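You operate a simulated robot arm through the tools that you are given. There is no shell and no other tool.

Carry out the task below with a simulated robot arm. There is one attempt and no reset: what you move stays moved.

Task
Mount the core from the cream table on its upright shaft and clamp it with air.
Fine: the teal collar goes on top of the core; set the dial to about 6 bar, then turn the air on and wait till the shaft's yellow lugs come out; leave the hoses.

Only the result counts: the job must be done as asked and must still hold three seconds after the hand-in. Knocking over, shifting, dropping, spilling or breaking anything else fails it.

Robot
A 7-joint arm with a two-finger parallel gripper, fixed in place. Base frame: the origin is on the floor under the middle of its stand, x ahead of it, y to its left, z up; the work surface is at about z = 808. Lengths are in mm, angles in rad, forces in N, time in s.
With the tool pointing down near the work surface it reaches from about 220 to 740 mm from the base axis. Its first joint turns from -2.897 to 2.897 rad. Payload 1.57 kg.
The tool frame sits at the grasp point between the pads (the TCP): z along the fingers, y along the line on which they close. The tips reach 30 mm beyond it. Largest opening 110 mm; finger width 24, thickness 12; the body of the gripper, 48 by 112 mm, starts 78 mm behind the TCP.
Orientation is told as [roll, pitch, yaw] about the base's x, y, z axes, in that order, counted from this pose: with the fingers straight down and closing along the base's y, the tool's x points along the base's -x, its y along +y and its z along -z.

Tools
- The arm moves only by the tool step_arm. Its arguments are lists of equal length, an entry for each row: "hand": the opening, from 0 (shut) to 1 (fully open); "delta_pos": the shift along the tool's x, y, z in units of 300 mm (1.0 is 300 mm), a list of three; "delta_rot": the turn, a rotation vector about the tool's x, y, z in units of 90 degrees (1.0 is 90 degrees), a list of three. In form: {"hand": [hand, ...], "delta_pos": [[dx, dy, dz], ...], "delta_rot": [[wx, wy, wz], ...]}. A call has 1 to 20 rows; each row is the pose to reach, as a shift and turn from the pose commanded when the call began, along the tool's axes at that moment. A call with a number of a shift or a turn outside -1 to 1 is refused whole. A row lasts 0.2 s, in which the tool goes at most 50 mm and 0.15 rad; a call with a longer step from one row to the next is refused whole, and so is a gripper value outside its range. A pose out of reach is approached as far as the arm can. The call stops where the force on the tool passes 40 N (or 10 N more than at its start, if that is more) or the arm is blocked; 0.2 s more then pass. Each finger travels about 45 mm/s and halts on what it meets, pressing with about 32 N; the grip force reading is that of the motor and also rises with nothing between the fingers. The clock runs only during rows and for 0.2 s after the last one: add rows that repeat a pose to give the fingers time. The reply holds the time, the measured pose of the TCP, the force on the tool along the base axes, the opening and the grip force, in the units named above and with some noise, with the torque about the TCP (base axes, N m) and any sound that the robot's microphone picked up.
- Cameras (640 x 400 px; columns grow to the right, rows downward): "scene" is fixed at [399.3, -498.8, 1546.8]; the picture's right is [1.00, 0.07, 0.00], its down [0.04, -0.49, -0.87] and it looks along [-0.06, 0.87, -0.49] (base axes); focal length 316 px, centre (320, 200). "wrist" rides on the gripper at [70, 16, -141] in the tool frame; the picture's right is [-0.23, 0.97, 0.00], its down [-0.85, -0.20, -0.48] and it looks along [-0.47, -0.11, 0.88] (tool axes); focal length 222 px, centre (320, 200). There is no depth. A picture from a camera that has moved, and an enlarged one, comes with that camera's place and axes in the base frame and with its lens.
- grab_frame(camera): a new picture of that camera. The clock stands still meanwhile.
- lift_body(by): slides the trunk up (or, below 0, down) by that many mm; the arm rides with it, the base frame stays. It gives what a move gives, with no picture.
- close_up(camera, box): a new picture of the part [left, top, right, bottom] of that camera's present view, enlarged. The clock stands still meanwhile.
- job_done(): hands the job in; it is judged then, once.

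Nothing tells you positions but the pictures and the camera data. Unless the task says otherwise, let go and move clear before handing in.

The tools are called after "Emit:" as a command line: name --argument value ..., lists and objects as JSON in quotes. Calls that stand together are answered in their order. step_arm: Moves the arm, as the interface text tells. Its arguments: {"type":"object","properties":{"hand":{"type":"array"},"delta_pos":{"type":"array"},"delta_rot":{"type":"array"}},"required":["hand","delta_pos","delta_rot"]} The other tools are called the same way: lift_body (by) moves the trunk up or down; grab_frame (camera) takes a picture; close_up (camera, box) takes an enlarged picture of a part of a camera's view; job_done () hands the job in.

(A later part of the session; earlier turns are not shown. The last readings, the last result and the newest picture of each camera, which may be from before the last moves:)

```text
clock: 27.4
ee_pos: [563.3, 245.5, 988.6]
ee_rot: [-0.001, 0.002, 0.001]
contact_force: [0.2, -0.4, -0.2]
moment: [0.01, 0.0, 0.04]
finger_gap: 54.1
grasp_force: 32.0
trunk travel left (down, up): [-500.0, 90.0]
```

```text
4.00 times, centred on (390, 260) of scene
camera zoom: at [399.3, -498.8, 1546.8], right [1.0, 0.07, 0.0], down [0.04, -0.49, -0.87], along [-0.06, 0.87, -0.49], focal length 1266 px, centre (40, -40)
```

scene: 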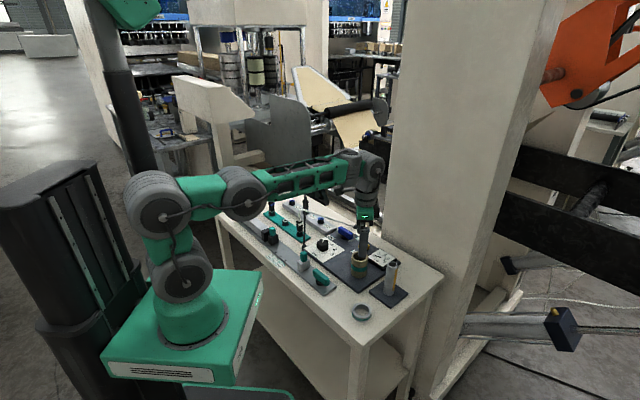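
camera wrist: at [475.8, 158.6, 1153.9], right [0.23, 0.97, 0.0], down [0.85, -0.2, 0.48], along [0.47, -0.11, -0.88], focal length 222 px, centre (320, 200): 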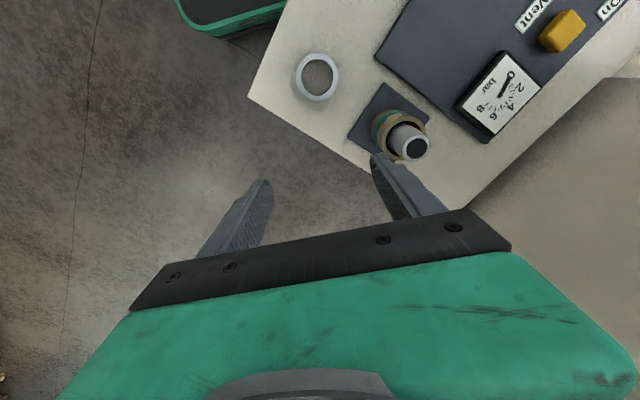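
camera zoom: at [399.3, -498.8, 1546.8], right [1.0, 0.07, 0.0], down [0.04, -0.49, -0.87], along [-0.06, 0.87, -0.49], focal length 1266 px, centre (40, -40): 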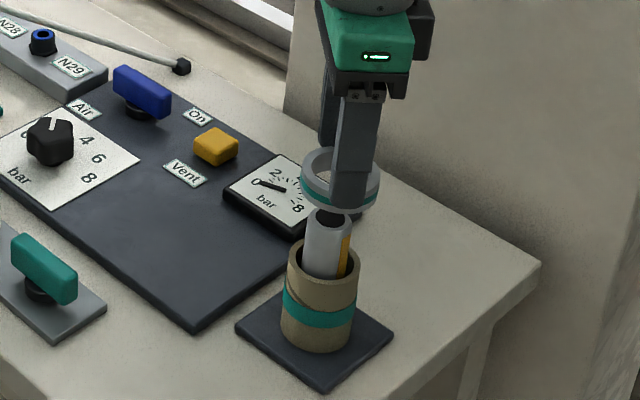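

The shaft looks about 2 mm to the -y side of the ring. I'll correct that, lower to just above the shaft top, and check again.

Emit:
step_arm --hand '[0.4, 0.4, 0.4, 0.4]' --delta_pos '[[0.0017, -0.006, 0.03], [0.0017, -0.006, 0.06], [0.0017, -0.006, 0.077], [0.0017, -0.006, 0.077]]' --delta_rot '[[0, 0, 0], [0, 0, 0], [0, 0, 0], [0, 0, 0]]'

Emit:
close_up --camera "wrist" --box '[260, 140, 380, 215]'

Emit:
close_up --camera "scene" --box '[370, 230, 420, 290]'

```text
clock: 28.4
ee_pos: [561.9, 242.4, 966.3]
ee_rot: [0.001, 0.0, -0.001]
contact_force: [0.9, 0.3, 0.0]
moment: [0.02, 0.01, 0.02]
finger_gap: 53.9
grasp_force: 32.1
trunk travel left (down, up): [-500.0, 90.0]
```

```text
5.33 times, centred on (320, 178) of wrist
camera zoom: at [492.7, 258.8, 1108.0], right [0.23, 0.97, 0.0], down [0.86, -0.2, 0.48], along [0.47, -0.11, -0.88], focal length 1185 px, centre (320, 320)
```

zoom: 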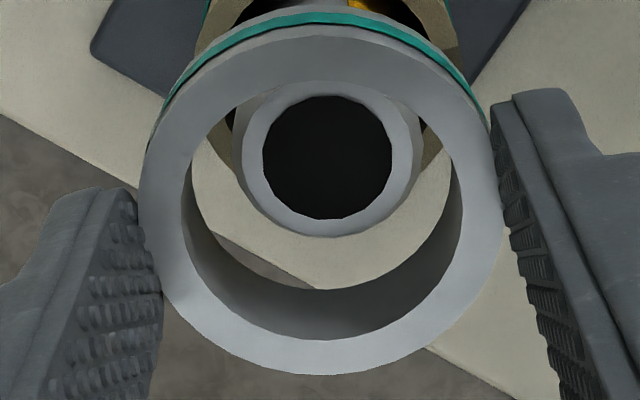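

```text
6.67 times, centred on (395, 260) of scene
camera zoom: at [399.3, -498.8, 1546.8], right [1.0, 0.07, 0.0], down [0.04, -0.49, -0.87], along [-0.06, 0.87, -0.49], focal length 2110 px, centre (-180, -200)
```

zoom: 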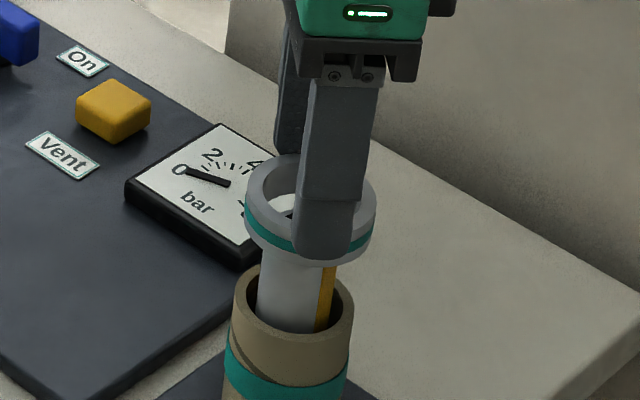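

Ring and shaft are within about 2 mm. I'll shift +1.5 mm in x and +1 mm in y, then lower to just above the core rim.

Emit:
step_arm --hand '[0.4, 0.4, 0.4, 0.4, 0.4, 0.4, 0.4, 0.4]' --delta_pos '[[-0.005, 0.0033, 0], [-0.005, 0.0033, 0.03], [-0.005, 0.0033, 0.06], [-0.005, 0.0033, 0.09], [-0.005, 0.0033, 0.12], [-0.005, 0.0033, 0.15], [-0.005, 0.0033, 0.172], [-0.005, 0.0033, 0.172]]' --delta_rot '[[0, 0, 0], [0, 0, 0], [0, 0, 0], [0, 0, 0], [0, 0, 0], [0, 0, 0], [0, 0, 0], [0, 0, 0]]'

Emit:
close_up --camera "wrist" --box '[260, 140, 380, 215]'

Emit:
close_up --camera "scene" --box '[370, 240, 420, 300]'

```text
clock: 30.2
ee_pos: [565.2, 243.9, 920.4]
ee_rot: [0.005, -0.005, -0.001]
contact_force: [-2.3, -0.5, 24.3]
moment: [-0.16, 0.12, -0.29]
finger_gap: 54.0
grasp_force: 31.8
trunk travel left (down, up): [-500.0, 90.0]
```

```text
5.33 times, centred on (320, 178) of wrist
camera zoom: at [494.3, 259.3, 1061.1], right [0.23, 0.97, 0.0], down [0.85, -0.2, 0.48], along [0.47, -0.11, -0.87], focal length 1185 px, centre (320, 320)
```

zoom: 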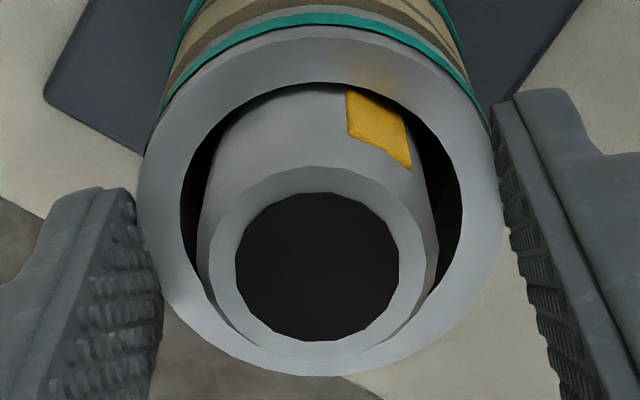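

```text
6.67 times, centred on (395, 270) of scene
camera zoom: at [399.3, -498.8, 1546.8], right [1.0, 0.07, 0.0], down [0.04, -0.49, -0.87], along [-0.06, 0.87, -0.49], focal length 2110 px, centre (-180, -267)
```

zoom: 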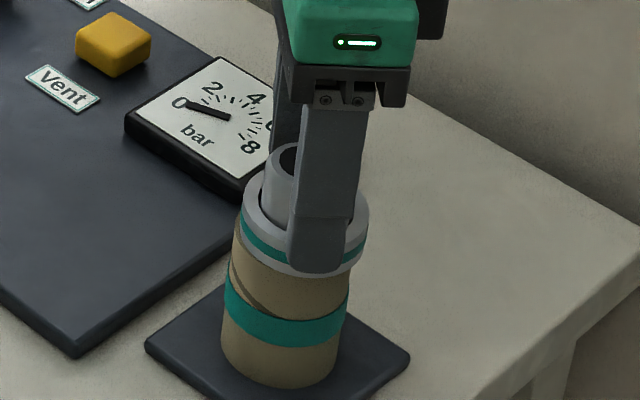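

I feel 24 N of contact a little earlier than expected. Before letting go I'll check that the ring is really sitting on the core rim.

Emit:
close_up --camera "scene" --box '[380, 260, 415, 300]'

Emit:
close_up --camera "wrist" --box '[270, 110, 370, 172]'

```text
10.00 times, centred on (398, 280) of scene
camera zoom: at [399.3, -498.8, 1546.8], right [1.0, 0.07, 0.0], down [0.04, -0.49, -0.87], along [-0.06, 0.87, -0.49], focal length 3165 px, centre (-455, -600)
```

zoom: 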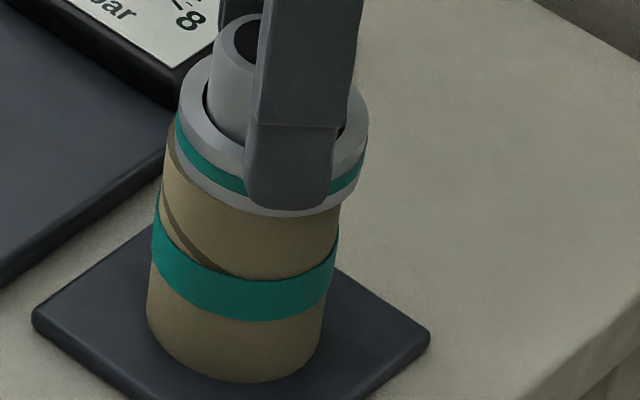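

```text
6.40 times, centred on (320, 141) of wrist
camera zoom: at [494.3, 259.3, 1061.1], right [0.23, 0.97, 0.0], down [0.85, -0.2, 0.48], along [0.47, -0.11, -0.87], focal length 1422 px, centre (320, 578)
```

zoom: 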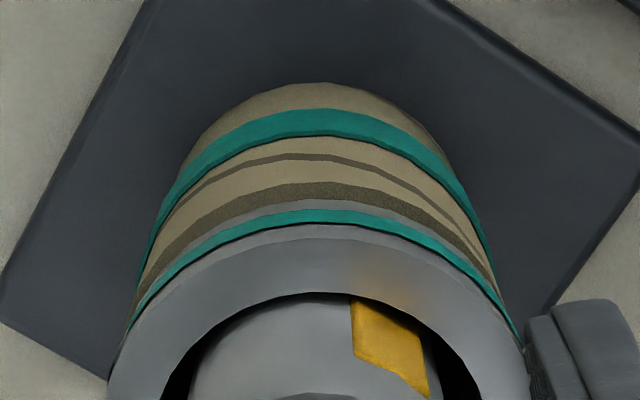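

It's unclear whether the ring is flush or caught. I'll raise it a little and re-inspect the core rim and shaft.

Emit:
step_arm --hand '[0.4, 0.4, 0.4, 0.4]' --delta_pos '[[0, 0, -0.03], [0, 0, -0.08], [0, 0, -0.11], [0, 0, -0.11]]' --delta_rot '[[0, 0, 0], [0, 0, 0], [0, 0, 0], [0, 0, 0]]'

Emit:
close_up --camera "scene" --box '[380, 245, 420, 300]'

Emit:
close_up --camera "wrist" --box '[260, 120, 380, 195]'

```text
clock: 31.2
ee_pos: [563.2, 242.3, 947.7]
ee_rot: [0.0, 0.002, 0.0]
contact_force: [0.1, 0.7, -0.6]
moment: [0.0, -0.02, 0.01]
finger_gap: 53.7
grasp_force: 32.7
trunk travel left (down, up): [-500.0, 90.0]
```

```text
7.27 times, centred on (400, 272) of scene
camera zoom: at [399.3, -498.8, 1546.8], right [1.0, 0.07, 0.0], down [0.04, -0.49, -0.87], along [-0.06, 0.87, -0.49], focal length 2302 px, centre (-262, -327)
```

zoom: 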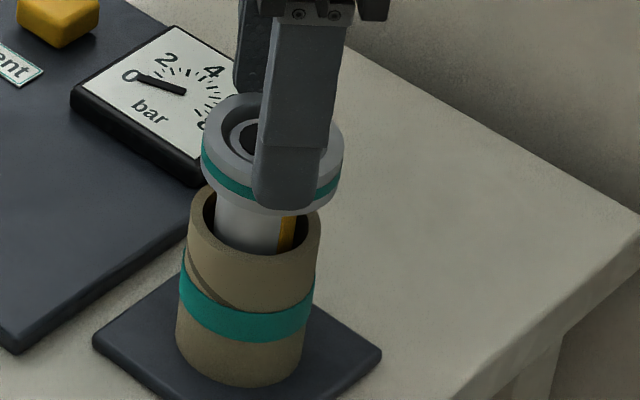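

```text
5.33 times, centred on (320, 158) of wrist
camera zoom: at [494.6, 258.3, 1090.2], right [0.23, 0.97, 0.0], down [0.86, -0.2, 0.48], along [0.47, -0.11, -0.88], focal length 1185 px, centre (320, 427)
```

zoom: 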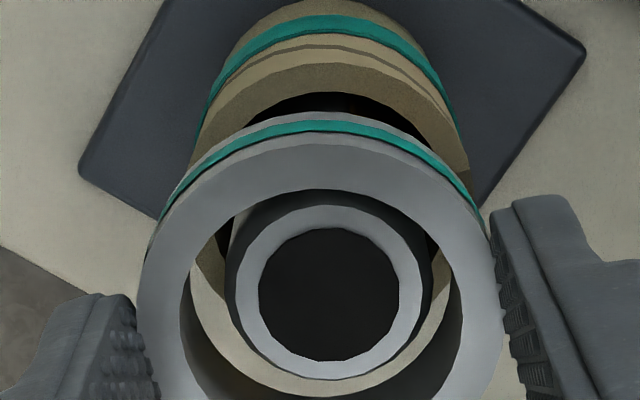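

The core is about 70 mm tall, with its top near z = 885. So the ring was on the rim, but offset about 3 mm toward -x. I'll raise it, re-centre, and lower again.

Emit:
step_arm --hand '[0.4, 0.4, 0.4, 0.4, 0.4, 0.4, 0.4, 0.4]' --delta_pos '[[0, 0, -0.03], [0, 0, -0.06], [-0.008, 0.0043, -0.06], [-0.008, 0.0043, -0.03], [-0.008, 0.0043, 0.01], [-0.008, 0.0043, 0.05], [-0.008, 0.0043, 0.085], [-0.008, 0.0043, 0.085]]' --delta_rot '[[0, 0, 0], [0, 0, 0], [0, 0, 0], [0, 0, 0], [0, 0, 0], [0, 0, 0], [0, 0, 0], [0, 0, 0]]'

Emit:
close_up --camera "scene" --box '[380, 255, 420, 300]'

Emit:
close_up --camera "wrist" --box '[260, 120, 380, 215]'

```text
clock: 33.0
ee_pos: [566.1, 245.4, 921.9]
ee_rot: [0.001, 0.0, -0.001]
contact_force: [-0.7, 0.4, -0.6]
moment: [-0.01, 0.06, 0.05]
finger_gap: 53.4
grasp_force: 31.7
trunk travel left (down, up): [-500.0, 90.0]
```

```text
8.89 times, centred on (400, 278) of scene
camera zoom: at [399.3, -498.8, 1546.8], right [1.0, 0.07, 0.0], down [0.04, -0.49, -0.87], along [-0.06, 0.87, -0.49], focal length 2814 px, centre (-391, -489)
```

zoom: 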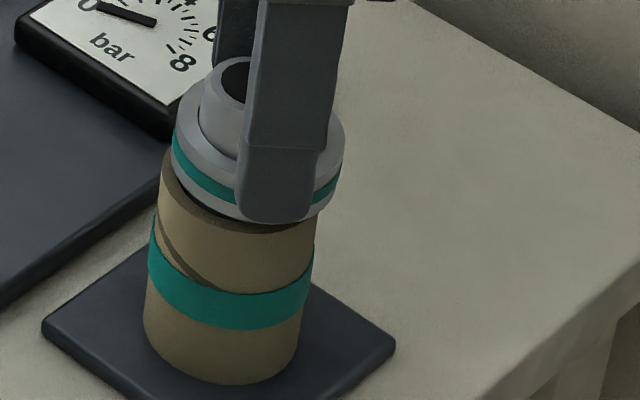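

```text
4.21 times, centred on (320, 168) of wrist
camera zoom: at [496.9, 260.1, 1064.5], right [0.23, 0.97, 0.0], down [0.86, -0.2, 0.48], along [0.47, -0.11, -0.88], focal length 935 px, centre (320, 337)
```

zoom: 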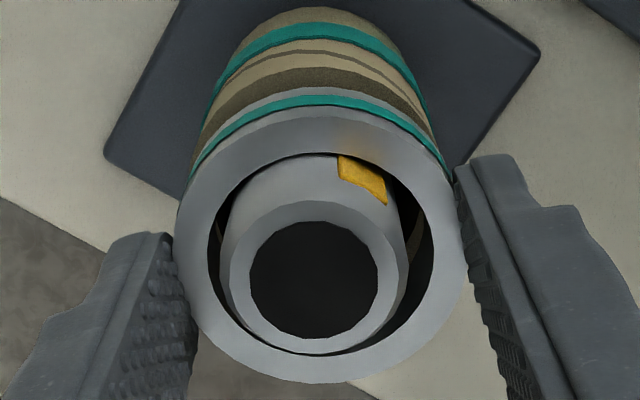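

I had the camera direction reversed in that estimate: the ring is on the +x side of the core, by about 4 mm. I'll raise slightly, shift back -4 mm in x and -0.7 mm in y, and check again.

Emit:
step_arm --hand '[0.4, 0.4, 0.4, 0.4, 0.4]' --delta_pos '[[0, 0, -0.015], [0.007, -0.0012, -0.015], [0.0133, -0.0023, -0.015], [0.0133, -0.0023, -0.005], [0.0133, -0.0023, -0.005]]' --delta_rot '[[0, 0, 0], [0, 0, 0], [0, 0, 0], [0, 0, 0], [0, 0, 0]]'

Emit:
close_up --camera "scene" --box '[380, 255, 420, 300]'

Emit:
close_up --camera "wrist" --box '[260, 120, 380, 215]'

```text
clock: 34.2
ee_pos: [561.7, 244.2, 923.8]
ee_rot: [0.0, 0.002, -0.001]
contact_force: [1.3, 0.2, -0.8]
moment: [-0.02, -0.04, 0.02]
finger_gap: 53.4
grasp_force: 32.1
trunk travel left (down, up): [-500.0, 90.0]
```

```text
8.89 times, centred on (400, 278) of scene
camera zoom: at [399.3, -498.8, 1546.8], right [1.0, 0.07, 0.0], down [0.04, -0.49, -0.87], along [-0.06, 0.87, -0.49], focal length 2814 px, centre (-391, -489)
```

zoom: 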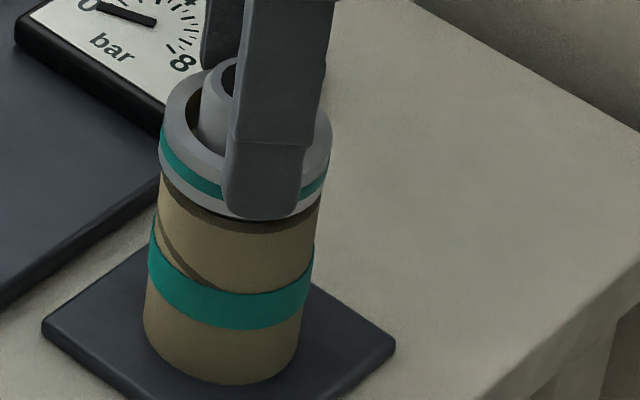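

```text
4.21 times, centred on (320, 168) of wrist
camera zoom: at [492.5, 260.1, 1065.9], right [0.23, 0.97, 0.0], down [0.86, -0.2, 0.48], along [0.47, -0.11, -0.88], focal length 935 px, centre (320, 337)
```

zoom: 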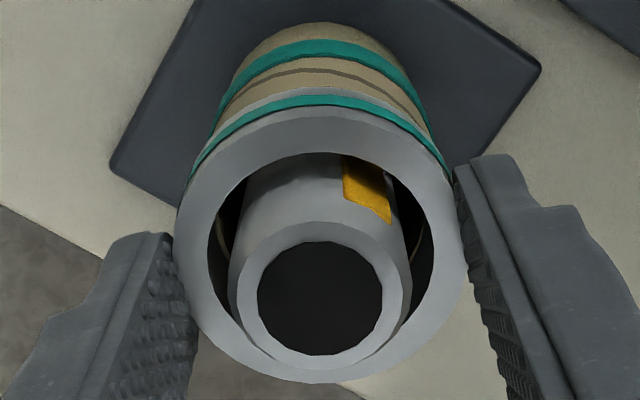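

The ring is now concentric with the core in both views. I'll lower it gently to contact.

Emit:
step_arm --hand '[0.4, 0.4, 0.4, 0.4, 0.4]' --delta_pos '[[0, 0, 0.004], [0, 0, 0.008], [0, 0, 0.012], [0, 0, 0.016], [0, 0, 0.016]]' --delta_rot '[[0, 0, 0], [0, 0, 0], [0, 0, 0], [0, 0, 0], [0, 0, 0]]'

Emit:
close_up --camera "scene" --box '[380, 255, 420, 300]'

```text
clock: 35.4
ee_pos: [561.6, 244.1, 919.8]
ee_rot: [0.001, 0.0, -0.001]
contact_force: [-0.3, 0.1, -0.6]
moment: [-0.02, -0.01, -0.03]
finger_gap: 53.1
grasp_force: 31.7
trunk travel left (down, up): [-500.0, 90.0]
```

```text
8.89 times, centred on (400, 278) of scene
camera zoom: at [399.3, -498.8, 1546.8], right [1.0, 0.07, 0.0], down [0.04, -0.49, -0.87], along [-0.06, 0.87, -0.49], focal length 2814 px, centre (-391, -489)
```

zoom: 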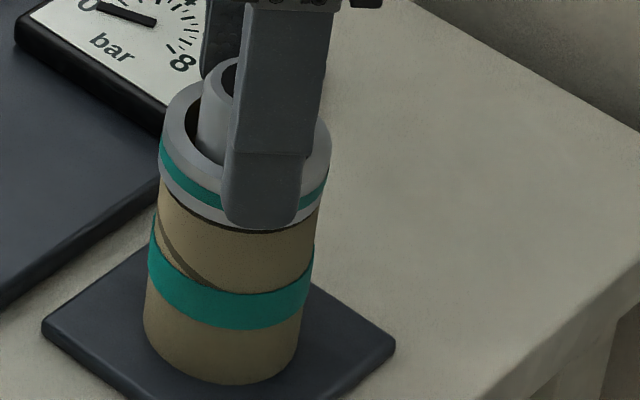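

Almost there, so I'll continue down by a few more millimetres.

Emit:
step_arm --hand '[0.4, 0.4, 0.4, 0.4]' --delta_pos '[[0, 0, 0.003], [0, 0, 0.006], [0, 0, 0.009], [0, 0, 0.009]]' --delta_rot '[[0, 0, 0], [0, 0, 0], [0, 0, 0], [0, 0, 0]]'

```text
clock: 36.4
ee_pos: [561.9, 242.6, 918.3]
ee_rot: [0.0, 0.0, 0.001]
contact_force: [0.6, 0.5, 5.4]
moment: [0.0, -0.19, -0.01]
finger_gap: 52.9
grasp_force: 32.0
trunk travel left (down, up): [-500.0, 90.0]
```

Light contact of 5 N, so the ring is seated. I'll release it and rise straight up.

Emit:
step_arm --hand '[0.75, 0.75, 0.75, 0.75, 0.75, 0.75, 0.75, 0.75, 0.75]' --delta_pos '[[0, 0, 0], [0, 0, 0], [0, 0, 0], [0, 0, 0], [0, 0, -0.06], [0, 0, -0.16], [0, 0, -0.28], [0, 0, -0.35], [0, 0, -0.35]]' --delta_rot '[[0, 0, 0], [0, 0, 0], [0, 0, 0], [0, 0, 0], [0, 0, 0], [0, 0, 0], [0, 0, 0], [0, 0, 0], [0, 0, 0]]'

Emit:
close_up --camera "scene" --box '[370, 245, 420, 300]'

Emit:
close_up --camera "wrist" --box '[240, 90, 400, 200]'

```text
clock: 38.4
ee_pos: [563.0, 243.8, 1022.0]
ee_rot: [0.0, 0.0, 0.001]
contact_force: [0.7, -0.1, 0.5]
moment: [-0.02, 0.02, -0.02]
finger_gap: 82.2
grasp_force: 0.0
trunk travel left (down, up): [-500.0, 90.0]
```

```text
7.27 times, centred on (395, 272) of scene
camera zoom: at [399.3, -498.8, 1546.8], right [1.0, 0.07, 0.0], down [0.04, -0.49, -0.87], along [-0.06, 0.87, -0.49], focal length 2302 px, centre (-226, -327)
```

zoom: 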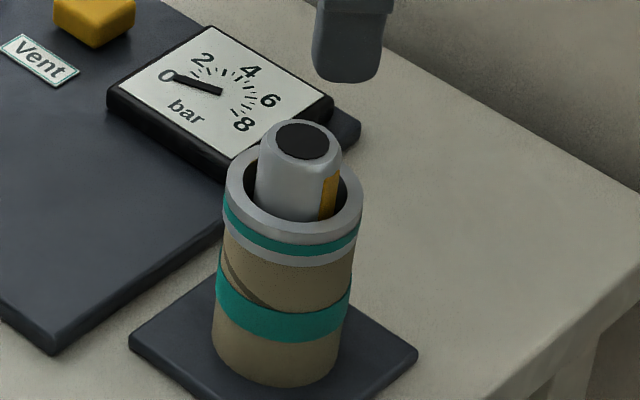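

```text
3.64 times, centred on (320, 145) of wrist
camera zoom: at [493.7, 259.8, 1164.4], right [0.23, 0.97, 0.0], down [0.85, -0.2, 0.48], along [0.47, -0.11, -0.88], focal length 808 px, centre (320, 400)
```

zoom: 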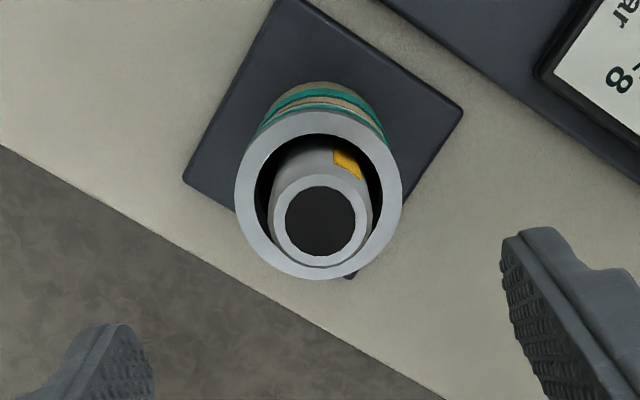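

The collar is on the core with the shaft through it. Now I'll move the camera over the dial and air valve.

Emit:
step_arm --hand '[0.75, 0.75, 0.75, 0.75, 0.75, 0.75]' --delta_pos '[[0.075, 0.1264, 0], [0.15, 0.2528, 0], [0.225, 0.3792, 0], [0.3, 0.5056, 0], [0.3747, 0.632, 0], [0.3747, 0.632, 0]]' --delta_rot '[[0, 0, 0], [0, 0, 0], [0, 0, 0], [0, 0, 0], [0, 0, 0], [0, 0, 0]]'

Emit:
grab_frame --camera "wrist"

Emit:
close_up --camera "wrist" --box '[220, 10, 420, 135]'

Emit:
close_up --camera "scene" --box '[280, 200, 380, 270]'

```text
clock: 39.8
ee_pos: [448.7, 435.4, 1021.3]
ee_rot: [-0.001, -0.001, 0.001]
contact_force: [-0.2, -0.2, -0.5]
moment: [0.0, 0.01, 0.0]
finger_gap: 82.4
grasp_force: 0.1
trunk travel left (down, up): [-500.0, 90.0]
```

```text
taken
camera wrist: at [379.4, 450.6, 1163.4], right [0.23, 0.97, 0.0], down [0.85, -0.2, 0.48], along [0.47, -0.11, -0.88], focal length 222 px, centre (320, 200)
```

wrist: 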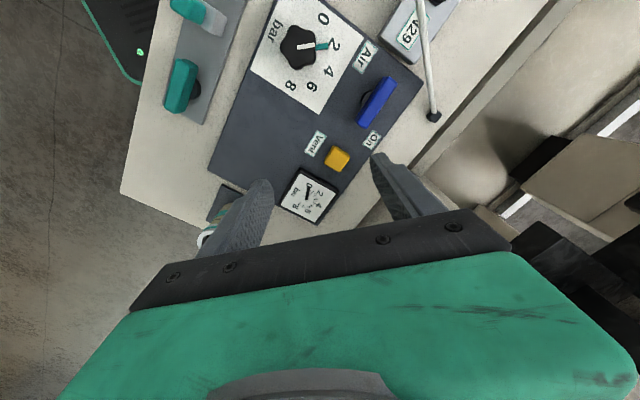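

```text
3.20 times, centred on (320, 72) of wrist
camera zoom: at [379.4, 450.6, 1163.4], right [0.23, 0.97, 0.0], down [0.85, -0.2, 0.48], along [0.47, -0.11, -0.88], focal length 711 px, centre (320, 608)
```

zoom: 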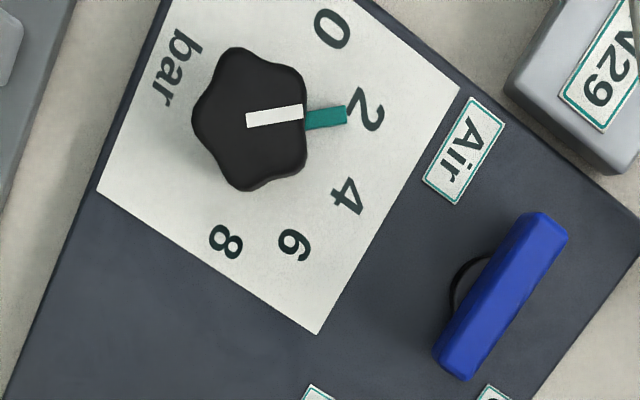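

```text
5.71 times, centred on (330, 235) of scene
camera zoom: at [399.3, -498.8, 1546.8], right [1.0, 0.07, 0.0], down [0.04, -0.49, -0.87], along [-0.06, 0.87, -0.49], focal length 1809 px, centre (263, 0)
```

zoom: 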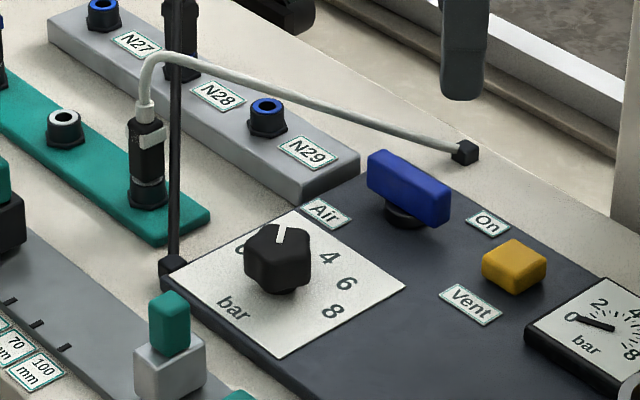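

The dial pointer is at 2 and the numerals are about 39° apart, so 6 bar needs about 78° clockwise seen from above. The knob centre is near (343.7, 431). I'll move over it with the gripper turned so the pads sit across a lobe axis.

Emit:
step_arm --hand '[0.75, 0.75, 0.75, 0.75, 0.75, 0.75, 0.75, 0.75, 0.75]' --delta_pos '[[0.0715, -0.0013, 0], [0.143, -0.0027, 0], [0.2144, -0.004, 0], [0.2858, -0.0053, 0], [0.3573, -0.0067, 0], [0.3573, -0.0067, 0.1], [0.3573, -0.0067, 0.2], [0.3573, -0.0067, 0.306], [0.3573, -0.0067, 0.306]]' --delta_rot '[[0, 0, -0.065], [0, 0, -0.13], [0, 0, -0.195], [0, 0, -0.26], [0, 0, -0.3222], [0, 0, -0.3222], [0, 0, -0.3222], [0, 0, -0.3222], [0, 0, -0.3222]]'

Emit:
grab_frame --camera "wrist"

Emit:
close_up --camera "wrist" --box '[240, 110, 400, 210]'

Emit:
close_up --camera "scene" --box '[260, 170, 380, 270]'

```text
clock: 41.8
ee_pos: [344.1, 430.8, 930.0]
ee_rot: [0.0, -0.001, 0.505]
contact_force: [0.7, -0.6, -0.4]
moment: [-0.03, 0.0, 0.01]
finger_gap: 82.3
grasp_force: 0.1
trunk travel left (down, up): [-500.0, 90.0]
```

```text
taken
camera wrist: at [275.3, 411.2, 1072.0], right [-0.27, 0.96, 0.0], down [0.84, 0.24, 0.48], along [0.46, 0.13, -0.88], focal length 222 px, centre (320, 200)
```

wrist: 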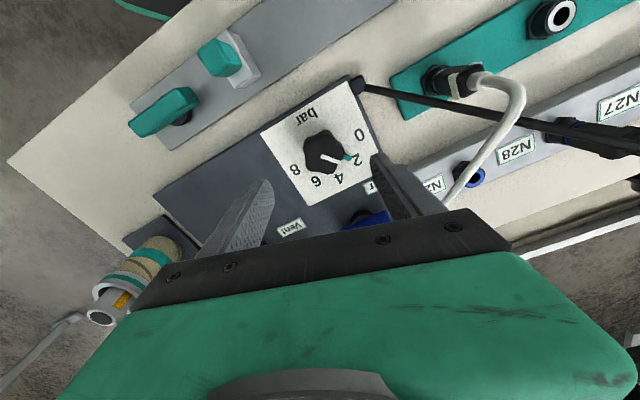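

```text
4.00 times, centred on (320, 160) of wrist
camera zoom: at [275.3, 411.2, 1072.0], right [-0.27, 0.96, 0.0], down [0.84, 0.24, 0.48], along [0.46, 0.13, -0.88], focal length 888 px, centre (320, 360)
```

zoom: 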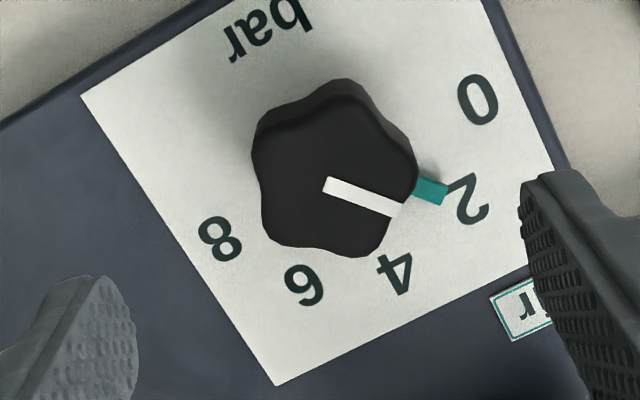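

```text
4.00 times, centred on (320, 220) of scene
camera zoom: at [399.3, -498.8, 1546.8], right [1.0, 0.07, 0.0], down [0.04, -0.49, -0.87], along [-0.06, 0.87, -0.49], focal length 1266 px, centre (320, 120)
```

zoom: 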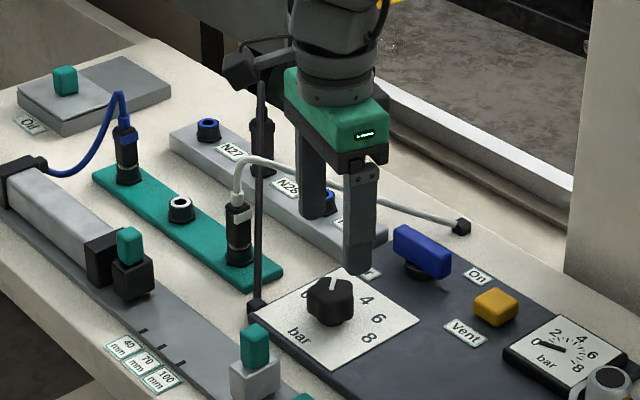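

The knob is centred under the tool. I'll descend until the tips are just above the dial plate, then close on the knob.

Emit:
step_arm --hand '[0.75, 0.75, 0.75, 0.75, 0.75, 0.75]' --delta_pos '[[0, 0, 0.06], [0, 0, 0.12], [0, 0, 0.18], [0, 0, 0.225], [0, 0, 0.245], [0, 0, 0.245]]' --delta_rot '[[0, 0, 0], [0, 0, 0], [0, 0, 0], [0, 0, 0], [0, 0, 0], [0, 0, 0]]'

Emit:
grab_frame --camera "wrist"

Emit:
close_up --camera "scene" --box '[280, 200, 380, 270]'

```text
clock: 43.2
ee_pos: [342.7, 430.6, 855.8]
ee_rot: [-0.001, 0.0, 0.506]
contact_force: [0.0, -0.2, 0.6]
moment: [-0.01, -0.01, 0.03]
finger_gap: 82.5
grasp_force: 0.0
trunk travel left (down, up): [-500.0, 90.0]
```

```text
taken
camera wrist: at [273.9, 410.9, 998.0], right [-0.27, 0.96, 0.0], down [0.84, 0.24, 0.48], along [0.46, 0.13, -0.88], focal length 222 px, centre (320, 200)
```

wrist: 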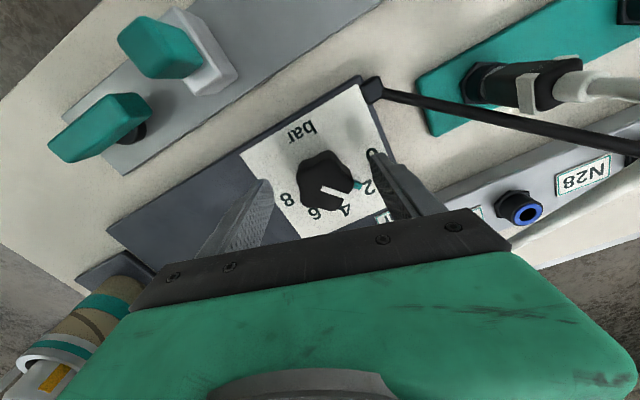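

```text
5.71 times, centred on (330, 235) of scene
camera zoom: at [399.3, -498.8, 1546.8], right [1.0, 0.07, 0.0], down [0.04, -0.49, -0.87], along [-0.06, 0.87, -0.49], focal length 1809 px, centre (263, 0)
```

zoom: 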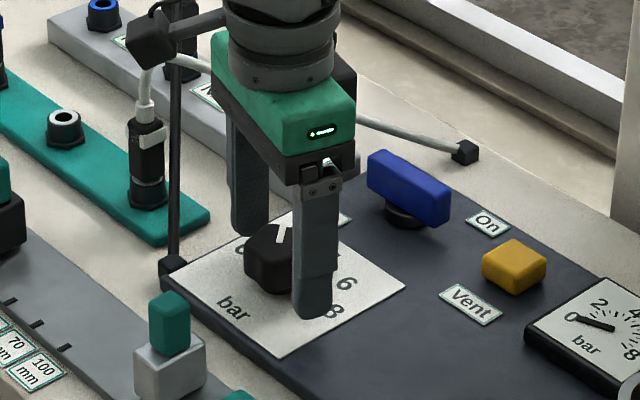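

The fingers straddle the knob with clearance. Closing.

Emit:
step_arm --hand '[0.25, 0.25, 0.25, 0.25, 0.25]' --delta_pos '[[0, 0, 0], [0, 0, 0], [0, 0, 0], [0, 0, 0], [0, 0, 0]]' --delta_rot '[[0, 0, 0], [0, 0, 0], [0, 0, 0], [0, 0, 0], [0, 0, 0]]'

Emit:
close_up --camera "wrist" --box '[240, 110, 400, 235]'

```text
clock: 44.4
ee_pos: [342.1, 433.1, 856.1]
ee_rot: [-0.001, -0.001, 0.51]
contact_force: [-13.5, 21.0, -3.6]
moment: [0.95, 0.35, 0.05]
finger_gap: 41.2
grasp_force: 36.8
trunk travel left (down, up): [-500.0, 90.0]
```

```text
3.20 times, centred on (320, 172) of wrist
camera zoom: at [272.5, 413.0, 998.1], right [-0.28, 0.96, 0.0], down [0.84, 0.24, 0.48], along [0.46, 0.13, -0.88], focal length 711 px, centre (320, 288)
```

zoom: 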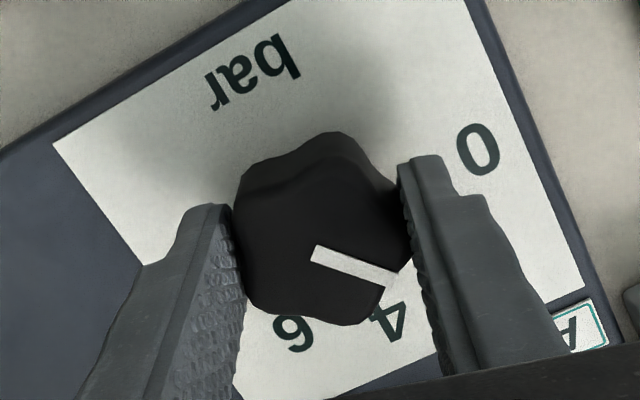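

Gripping the knob gives a 25 N side load, because the tool is about 2.5 mm off along the closing line. I'll shift to unload it before turning.

Emit:
step_arm --hand '[0.25, 0.25, 0.25]' --delta_pos '[[0, 0.005, 0], [0, 0.009, 0], [0, 0.009, 0]]' --delta_rot '[[0, 0, 0], [0, 0, 0], [0, 0, 0]]'

```text
clock: 45.2
ee_pos: [341.0, 432.3, 857.1]
ee_rot: [-0.002, 0.001, 0.503]
contact_force: [-11.6, 9.3, 3.7]
moment: [0.09, 0.3, -0.03]
finger_gap: 41.0
grasp_force: 44.6
trunk travel left (down, up): [-500.0, 90.0]
```

Emit:
step_arm --hand '[0.25, 0.25, 0.25]' --delta_pos '[[0.002, 0.004, 0], [0.003, 0.008, 0], [0.003, 0.008, 0]]' --delta_rot '[[0, 0, 0], [0, 0, 0], [0, 0, 0]]'

```text
clock: 46.0
ee_pos: [340.9, 433.0, 855.4]
ee_rot: [-0.002, -0.003, 0.501]
contact_force: [12.1, -8.2, 10.1]
moment: [-1.05, -0.13, -0.04]
finger_gap: 41.0
grasp_force: 45.0
trunk travel left (down, up): [-500.0, 90.0]
```

Emit:
step_arm --hand '[0.25, 0.25]' --delta_pos '[[-0.0015, -0.004, 0], [-0.0015, -0.004, 0]]' --delta_rot '[[0, 0, 0], [0, 0, 0]]'

```text
clock: 46.6
ee_pos: [341.4, 433.6, 856.6]
ee_rot: [0.0, -0.003, 0.505]
contact_force: [14.3, -9.6, 8.0]
moment: [-0.21, -1.11, -0.04]
finger_gap: 41.2
grasp_force: 45.1
trunk travel left (down, up): [-500.0, 90.0]
```

The remaining load is modest. I'll start turning the knob clockwise (seen from above) in small steps and watch the response.

Emit:
step_arm --hand '[0.25, 0.25, 0.25, 0.25]' --delta_pos '[[0, 0, 0], [0, 0, 0], [0, 0, 0], [0, 0, 0]]' --delta_rot '[[0, 0, 0.06], [0, 0, 0.12], [0, 0, 0.18], [0, 0, 0.18]]'

Emit:
close_up --camera "wrist" --box '[240, 110, 400, 235]'

```text
clock: 47.6
ee_pos: [341.0, 434.6, 857.5]
ee_rot: [-0.001, 0.001, 0.22]
contact_force: [14.6, -9.2, 3.5]
moment: [-0.14, -0.87, -0.04]
finger_gap: 41.1
grasp_force: 45.0
trunk travel left (down, up): [-500.0, 90.0]
```

```text
3.20 times, centred on (320, 172) of wrist
camera zoom: at [269.8, 433.8, 998.2], right [0.01, 1.0, 0.0], down [0.88, -0.01, 0.48], along [0.48, 0.0, -0.88], focal length 711 px, centre (320, 288)
```

zoom: 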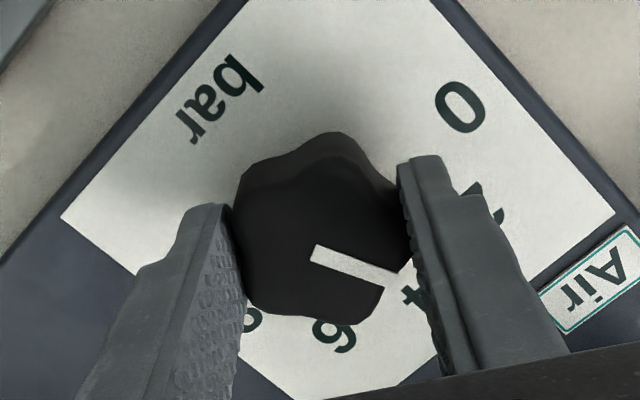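

The knob turns with the gripper. I'll continue turning, with a small position correction.

Emit:
step_arm --hand '[0.25, 0.25, 0.25, 0.25, 0.25, 0.25, 0.25, 0.25, 0.25]' --delta_pos '[[-0.0028, -0.0027, 0], [-0.0028, -0.0027, 0], [-0.0028, -0.0027, 0], [-0.0028, -0.0027, 0], [-0.0028, -0.0027, 0], [-0.0028, -0.0027, 0], [-0.0028, -0.0027, 0], [-0.0028, -0.0027, 0], [-0.0028, -0.0027, 0]]' --delta_rot '[[0, 0, 0.08], [0, 0, 0.16], [0, 0, 0.24], [0, 0, 0.32], [0, 0, 0.4], [0, 0, 0.48], [0, 0, 0.56], [0, 0, 0.62], [0, 0, 0.62]]'

Emit:
close_up --camera "wrist" --box '[240, 110, 400, 235]'

Emit:
close_up --camera "scene" --box '[280, 200, 380, 270]'

```text
clock: 49.6
ee_pos: [341.4, 433.9, 856.4]
ee_rot: [0.001, -0.001, -0.753]
contact_force: [4.3, 1.6, 0.1]
moment: [0.48, -0.07, 0.03]
finger_gap: 41.1
grasp_force: 44.5
trunk travel left (down, up): [-500.0, 90.0]
```

```text
3.20 times, centred on (320, 172) of wrist
camera zoom: at [301.6, 493.5, 998.2], right [0.83, 0.56, 0.0], down [0.49, -0.73, 0.48], along [0.27, -0.4, -0.88], focal length 711 px, centre (320, 288)
```

zoom: 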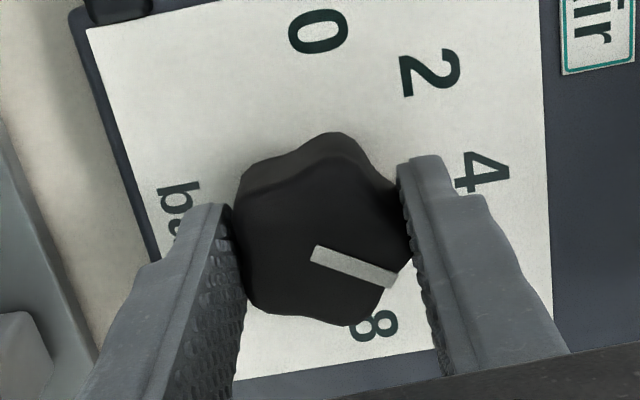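

```text
5.71 times, centred on (330, 235) of scene
camera zoom: at [399.3, -498.8, 1546.8], right [1.0, 0.07, 0.0], down [0.04, -0.49, -0.87], along [-0.06, 0.87, -0.49], focal length 1809 px, centre (263, 0)
```

zoom: 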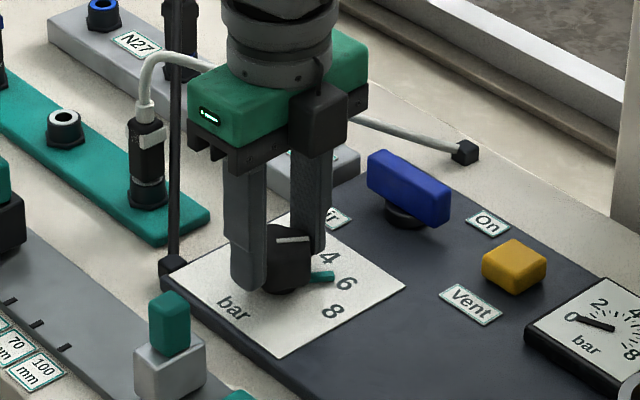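

The pointer is at about 5.7 bar. It needs roughly 6° more.

Emit:
step_arm --hand '[0.25, 0.25, 0.25]' --delta_pos '[[0, 0, 0], [0, 0, 0], [0, 0, 0]]' --delta_rot '[[0, 0, 0.07], [0, 0, 0.07], [0, 0, 0.07]]'

Emit:
close_up --camera "wrist" --box '[240, 110, 400, 235]'

Emit:
close_up --camera "scene" --box '[305, 225, 355, 265]'

```text
clock: 50.4
ee_pos: [340.7, 434.2, 855.6]
ee_rot: [0.001, 0.0, -0.861]
contact_force: [3.0, 4.2, -1.2]
moment: [0.36, 0.08, 0.0]
finger_gap: 41.2
grasp_force: 44.9
trunk travel left (down, up): [-500.0, 90.0]
```

```text
3.20 times, centred on (320, 172) of wrist
camera zoom: at [308.5, 497.7, 998.1], right [0.89, 0.46, 0.0], down [0.41, -0.78, 0.48], along [0.22, -0.42, -0.88], focal length 711 px, centre (320, 288)
```

zoom: 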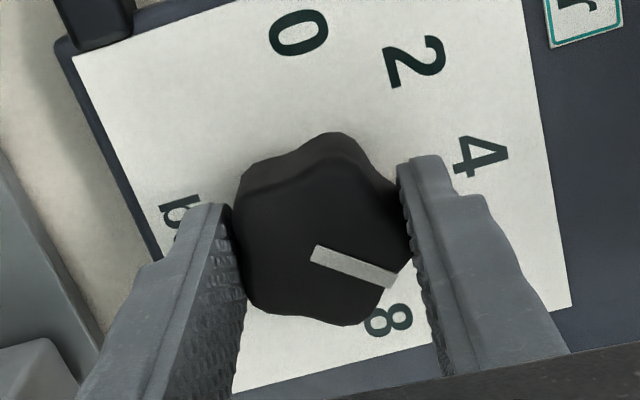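

```text
10.00 times, centred on (330, 245) of scene
camera zoom: at [399.3, -498.8, 1546.8], right [1.0, 0.07, 0.0], down [0.04, -0.49, -0.87], along [-0.06, 0.87, -0.49], focal length 3165 px, centre (220, -250)
```

zoom: 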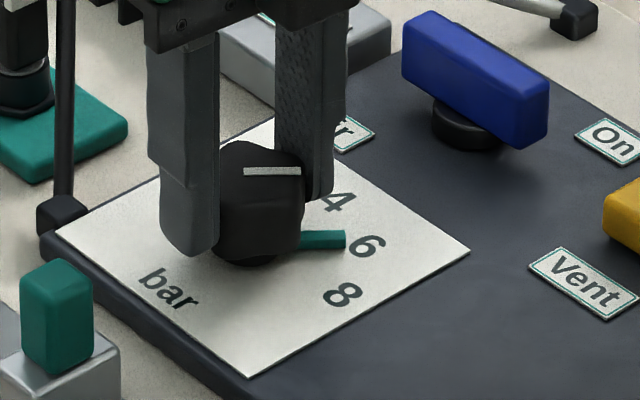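

The teal pointer now points at 6. I'll release the knob and rise clear, then verify.

Emit:
step_arm --hand '[0.75, 0.75, 0.75, 0.75, 0.75, 0.75, 0.75, 0.75]' --delta_pos '[[0, 0, 0], [0, 0, 0], [0, 0, 0], [0, 0, -0.06], [0, 0, -0.15], [0, 0, -0.25], [0, 0, -0.33], [0, 0, -0.33]]' --delta_rot '[[0, 0, 0], [0, 0, 0], [0, 0, 0], [0, 0, 0], [0, 0, 0], [0, 0, 0], [0, 0, 0], [0, 0, 0]]'

Emit:
grab_frame --camera "wrist"

Emit:
close_up --camera "wrist" --box '[220, 80, 400, 200]'

Emit:
close_up --camera "scene" --box '[305, 215, 385, 275]'

```text
clock: 52.2
ee_pos: [339.9, 434.7, 954.7]
ee_rot: [-0.001, 0.0, -0.861]
contact_force: [0.4, 0.1, -0.1]
moment: [0.0, -0.02, 0.03]
finger_gap: 82.5
grasp_force: 0.1
trunk travel left (down, up): [-500.0, 90.0]
```

```text
taken
camera wrist: at [307.3, 497.2, 1096.5], right [0.89, 0.46, 0.0], down [0.41, -0.78, 0.48], along [0.22, -0.42, -0.88], focal length 222 px, centre (320, 200)
```

wrist: 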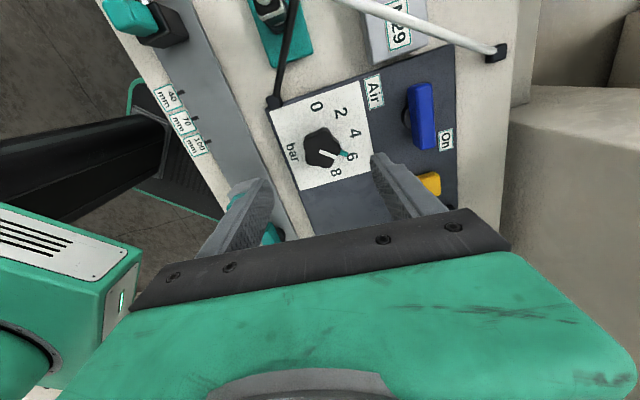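

```text
3.33 times, centred on (310, 140) of wrist
camera zoom: at [307.3, 497.2, 1096.5], right [0.89, 0.46, 0.0], down [0.41, -0.78, 0.48], along [0.22, -0.42, -0.88], focal length 740 px, centre (353, 400)
```

zoom: 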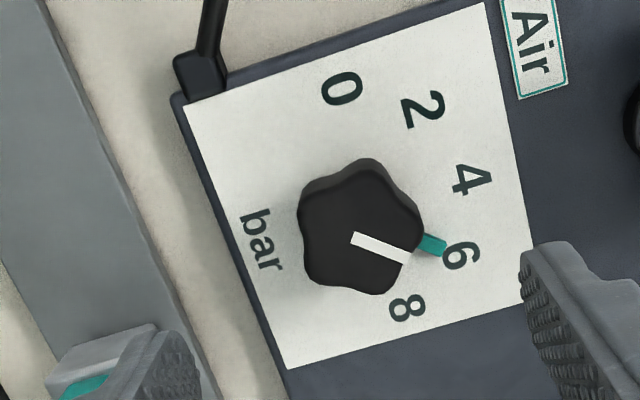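

```text
6.67 times, centred on (345, 245) of scene
camera zoom: at [399.3, -498.8, 1546.8], right [1.0, 0.07, 0.0], down [0.04, -0.49, -0.87], along [-0.06, 0.87, -0.49], focal length 2110 px, centre (153, -100)
```

zoom: 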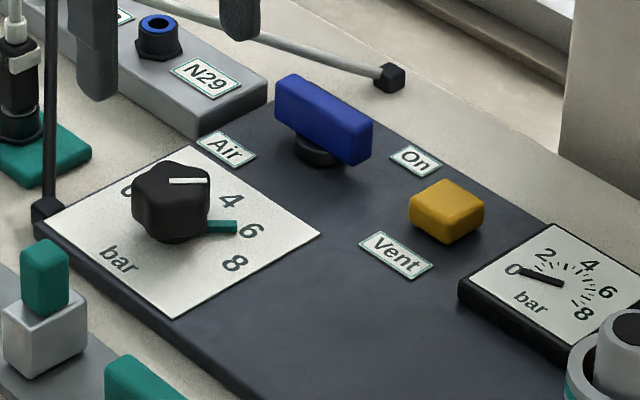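

The dial is set to 6. Now I'll get a straight-down view of the blue valve handle, with the gripper aligned across it.

Emit:
step_arm --hand '[0.75, 0.75, 0.75, 0.75, 0.75]' --delta_pos '[[-0.0535, 0.0888, 0], [-0.107, 0.1777, 0], [-0.1605, 0.2665, 0], [-0.214, 0.3553, 0], [-0.214, 0.3553, 0]]' --delta_rot '[[0, 0, -0.0177], [0, 0, -0.0354], [0, 0, -0.053], [0, 0, -0.0707], [0, 0, -0.0707]]'

Emit:
grab_frame --camera "wrist"

Emit:
close_up --camera "wrist" --box '[240, 20, 400, 120]'

```text
clock: 53.4
ee_pos: [463.9, 452.0, 953.8]
ee_rot: [0.0, 0.002, -0.75]
contact_force: [-0.2, 0.6, 0.6]
moment: [0.0, 0.04, -0.01]
finger_gap: 82.4
grasp_force: 0.1
trunk travel left (down, up): [-500.0, 90.0]
```

```text
taken
camera wrist: at [424.3, 511.7, 1096.7], right [0.83, 0.56, 0.0], down [0.49, -0.73, 0.48], along [0.27, -0.4, -0.88], focal length 222 px, centre (320, 200)
```

wrist: 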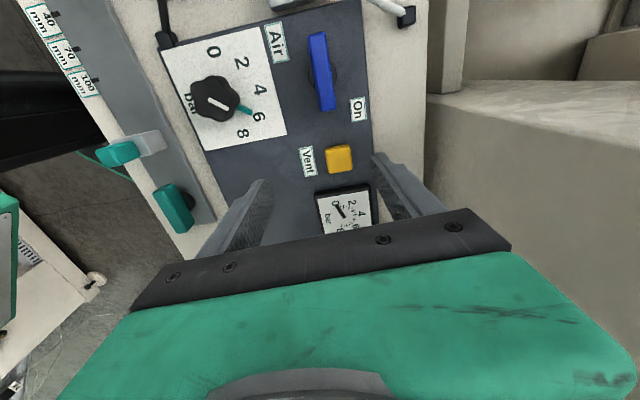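

```text
4.00 times, centred on (320, 70) of wrist
camera zoom: at [424.3, 511.7, 1096.7], right [0.83, 0.56, 0.0], down [0.49, -0.73, 0.48], along [0.27, -0.4, -0.88], focal length 888 px, centre (320, 720)
```

zoom: 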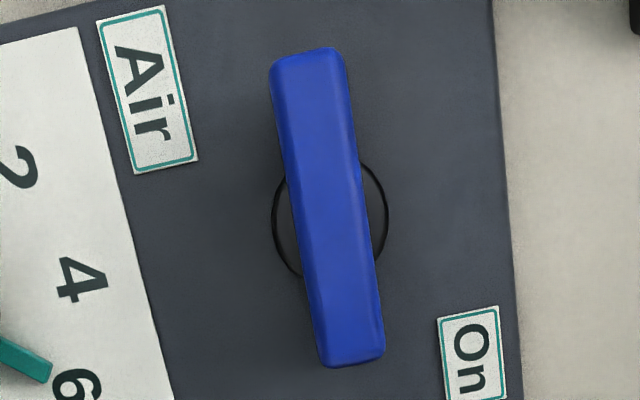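

The handle pivot is at about (425, 515.5) and the bar lies along the panel edge. "On" is reached by turning the bar counter-clockwise seen from above. I'll move over the handle.

Emit:
step_arm --hand '[0.5, 0.5, 0.5, 0.5, 0.5, 0.5]' --delta_pos '[[0.12, 0.0324, 0], [0.24, 0.0647, 0], [0.24, 0.0647, 0.06], [0.24, 0.0647, 0.12], [0.24, 0.0647, 0.18], [0.24, 0.0647, 0.18]]' --delta_rot '[[0, 0, 0.017], [0, 0, 0.034], [0, 0, 0.034], [0, 0, 0.034], [0, 0, 0.034], [0, 0, 0.034]]'

Emit:
grab_frame --camera "wrist"

Emit:
close_up --camera "wrist" --box '[240, 110, 400, 210]'

Emit:
close_up --camera "scene" --box '[290, 160, 400, 260]'

```text
clock: 54.8
ee_pos: [424.9, 519.4, 902.9]
ee_rot: [0.0, 0.0, -0.803]
contact_force: [0.5, 0.1, 1.0]
moment: [0.0, 0.0, 0.0]
finger_gap: 54.9
grasp_force: 0.1
trunk travel left (down, up): [-500.0, 90.0]
```

```text
taken
camera wrist: at [388.0, 579.9, 1044.6], right [0.86, 0.51, 0.0], down [0.45, -0.75, 0.48], along [0.25, -0.41, -0.88], focal length 222 px, centre (320, 200)
```

wrist: 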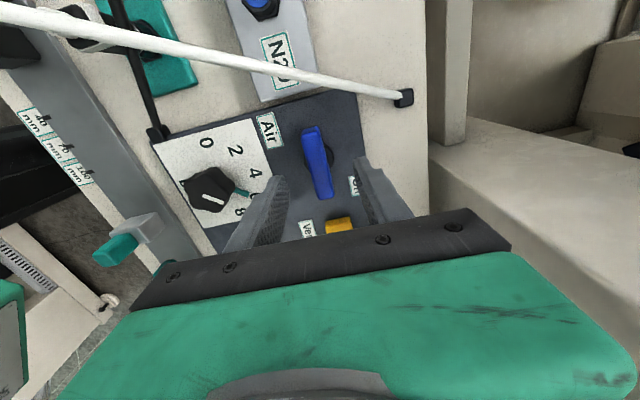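

```text
4.00 times, centred on (320, 160) of wrist
camera zoom: at [388.0, 579.9, 1044.6], right [0.86, 0.51, 0.0], down [0.45, -0.75, 0.48], along [0.25, -0.41, -0.88], focal length 888 px, centre (320, 360)
```

zoom: 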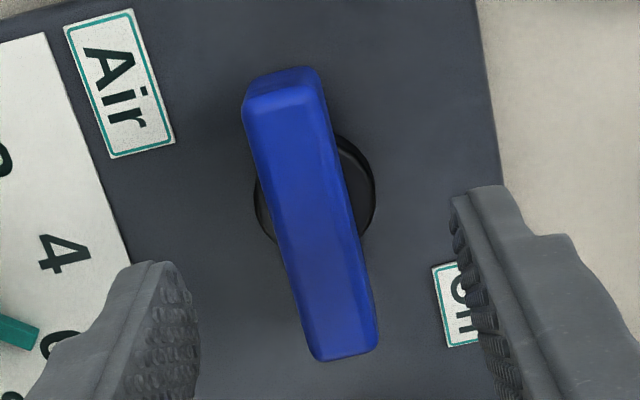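

```text
4.00 times, centred on (345, 210) of scene
camera zoom: at [399.3, -498.8, 1546.8], right [1.0, 0.07, 0.0], down [0.04, -0.49, -0.87], along [-0.06, 0.87, -0.49], focal length 1266 px, centre (220, 160)
```

zoom: 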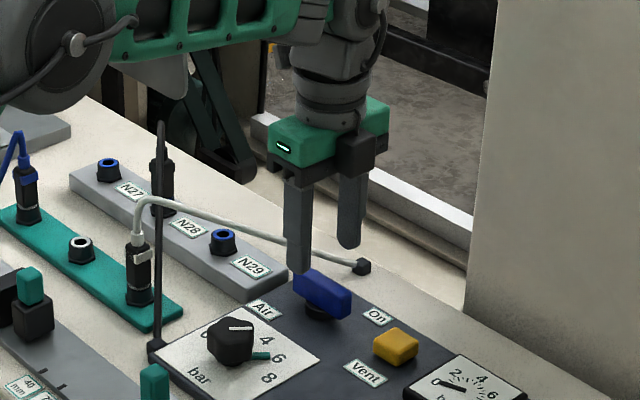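

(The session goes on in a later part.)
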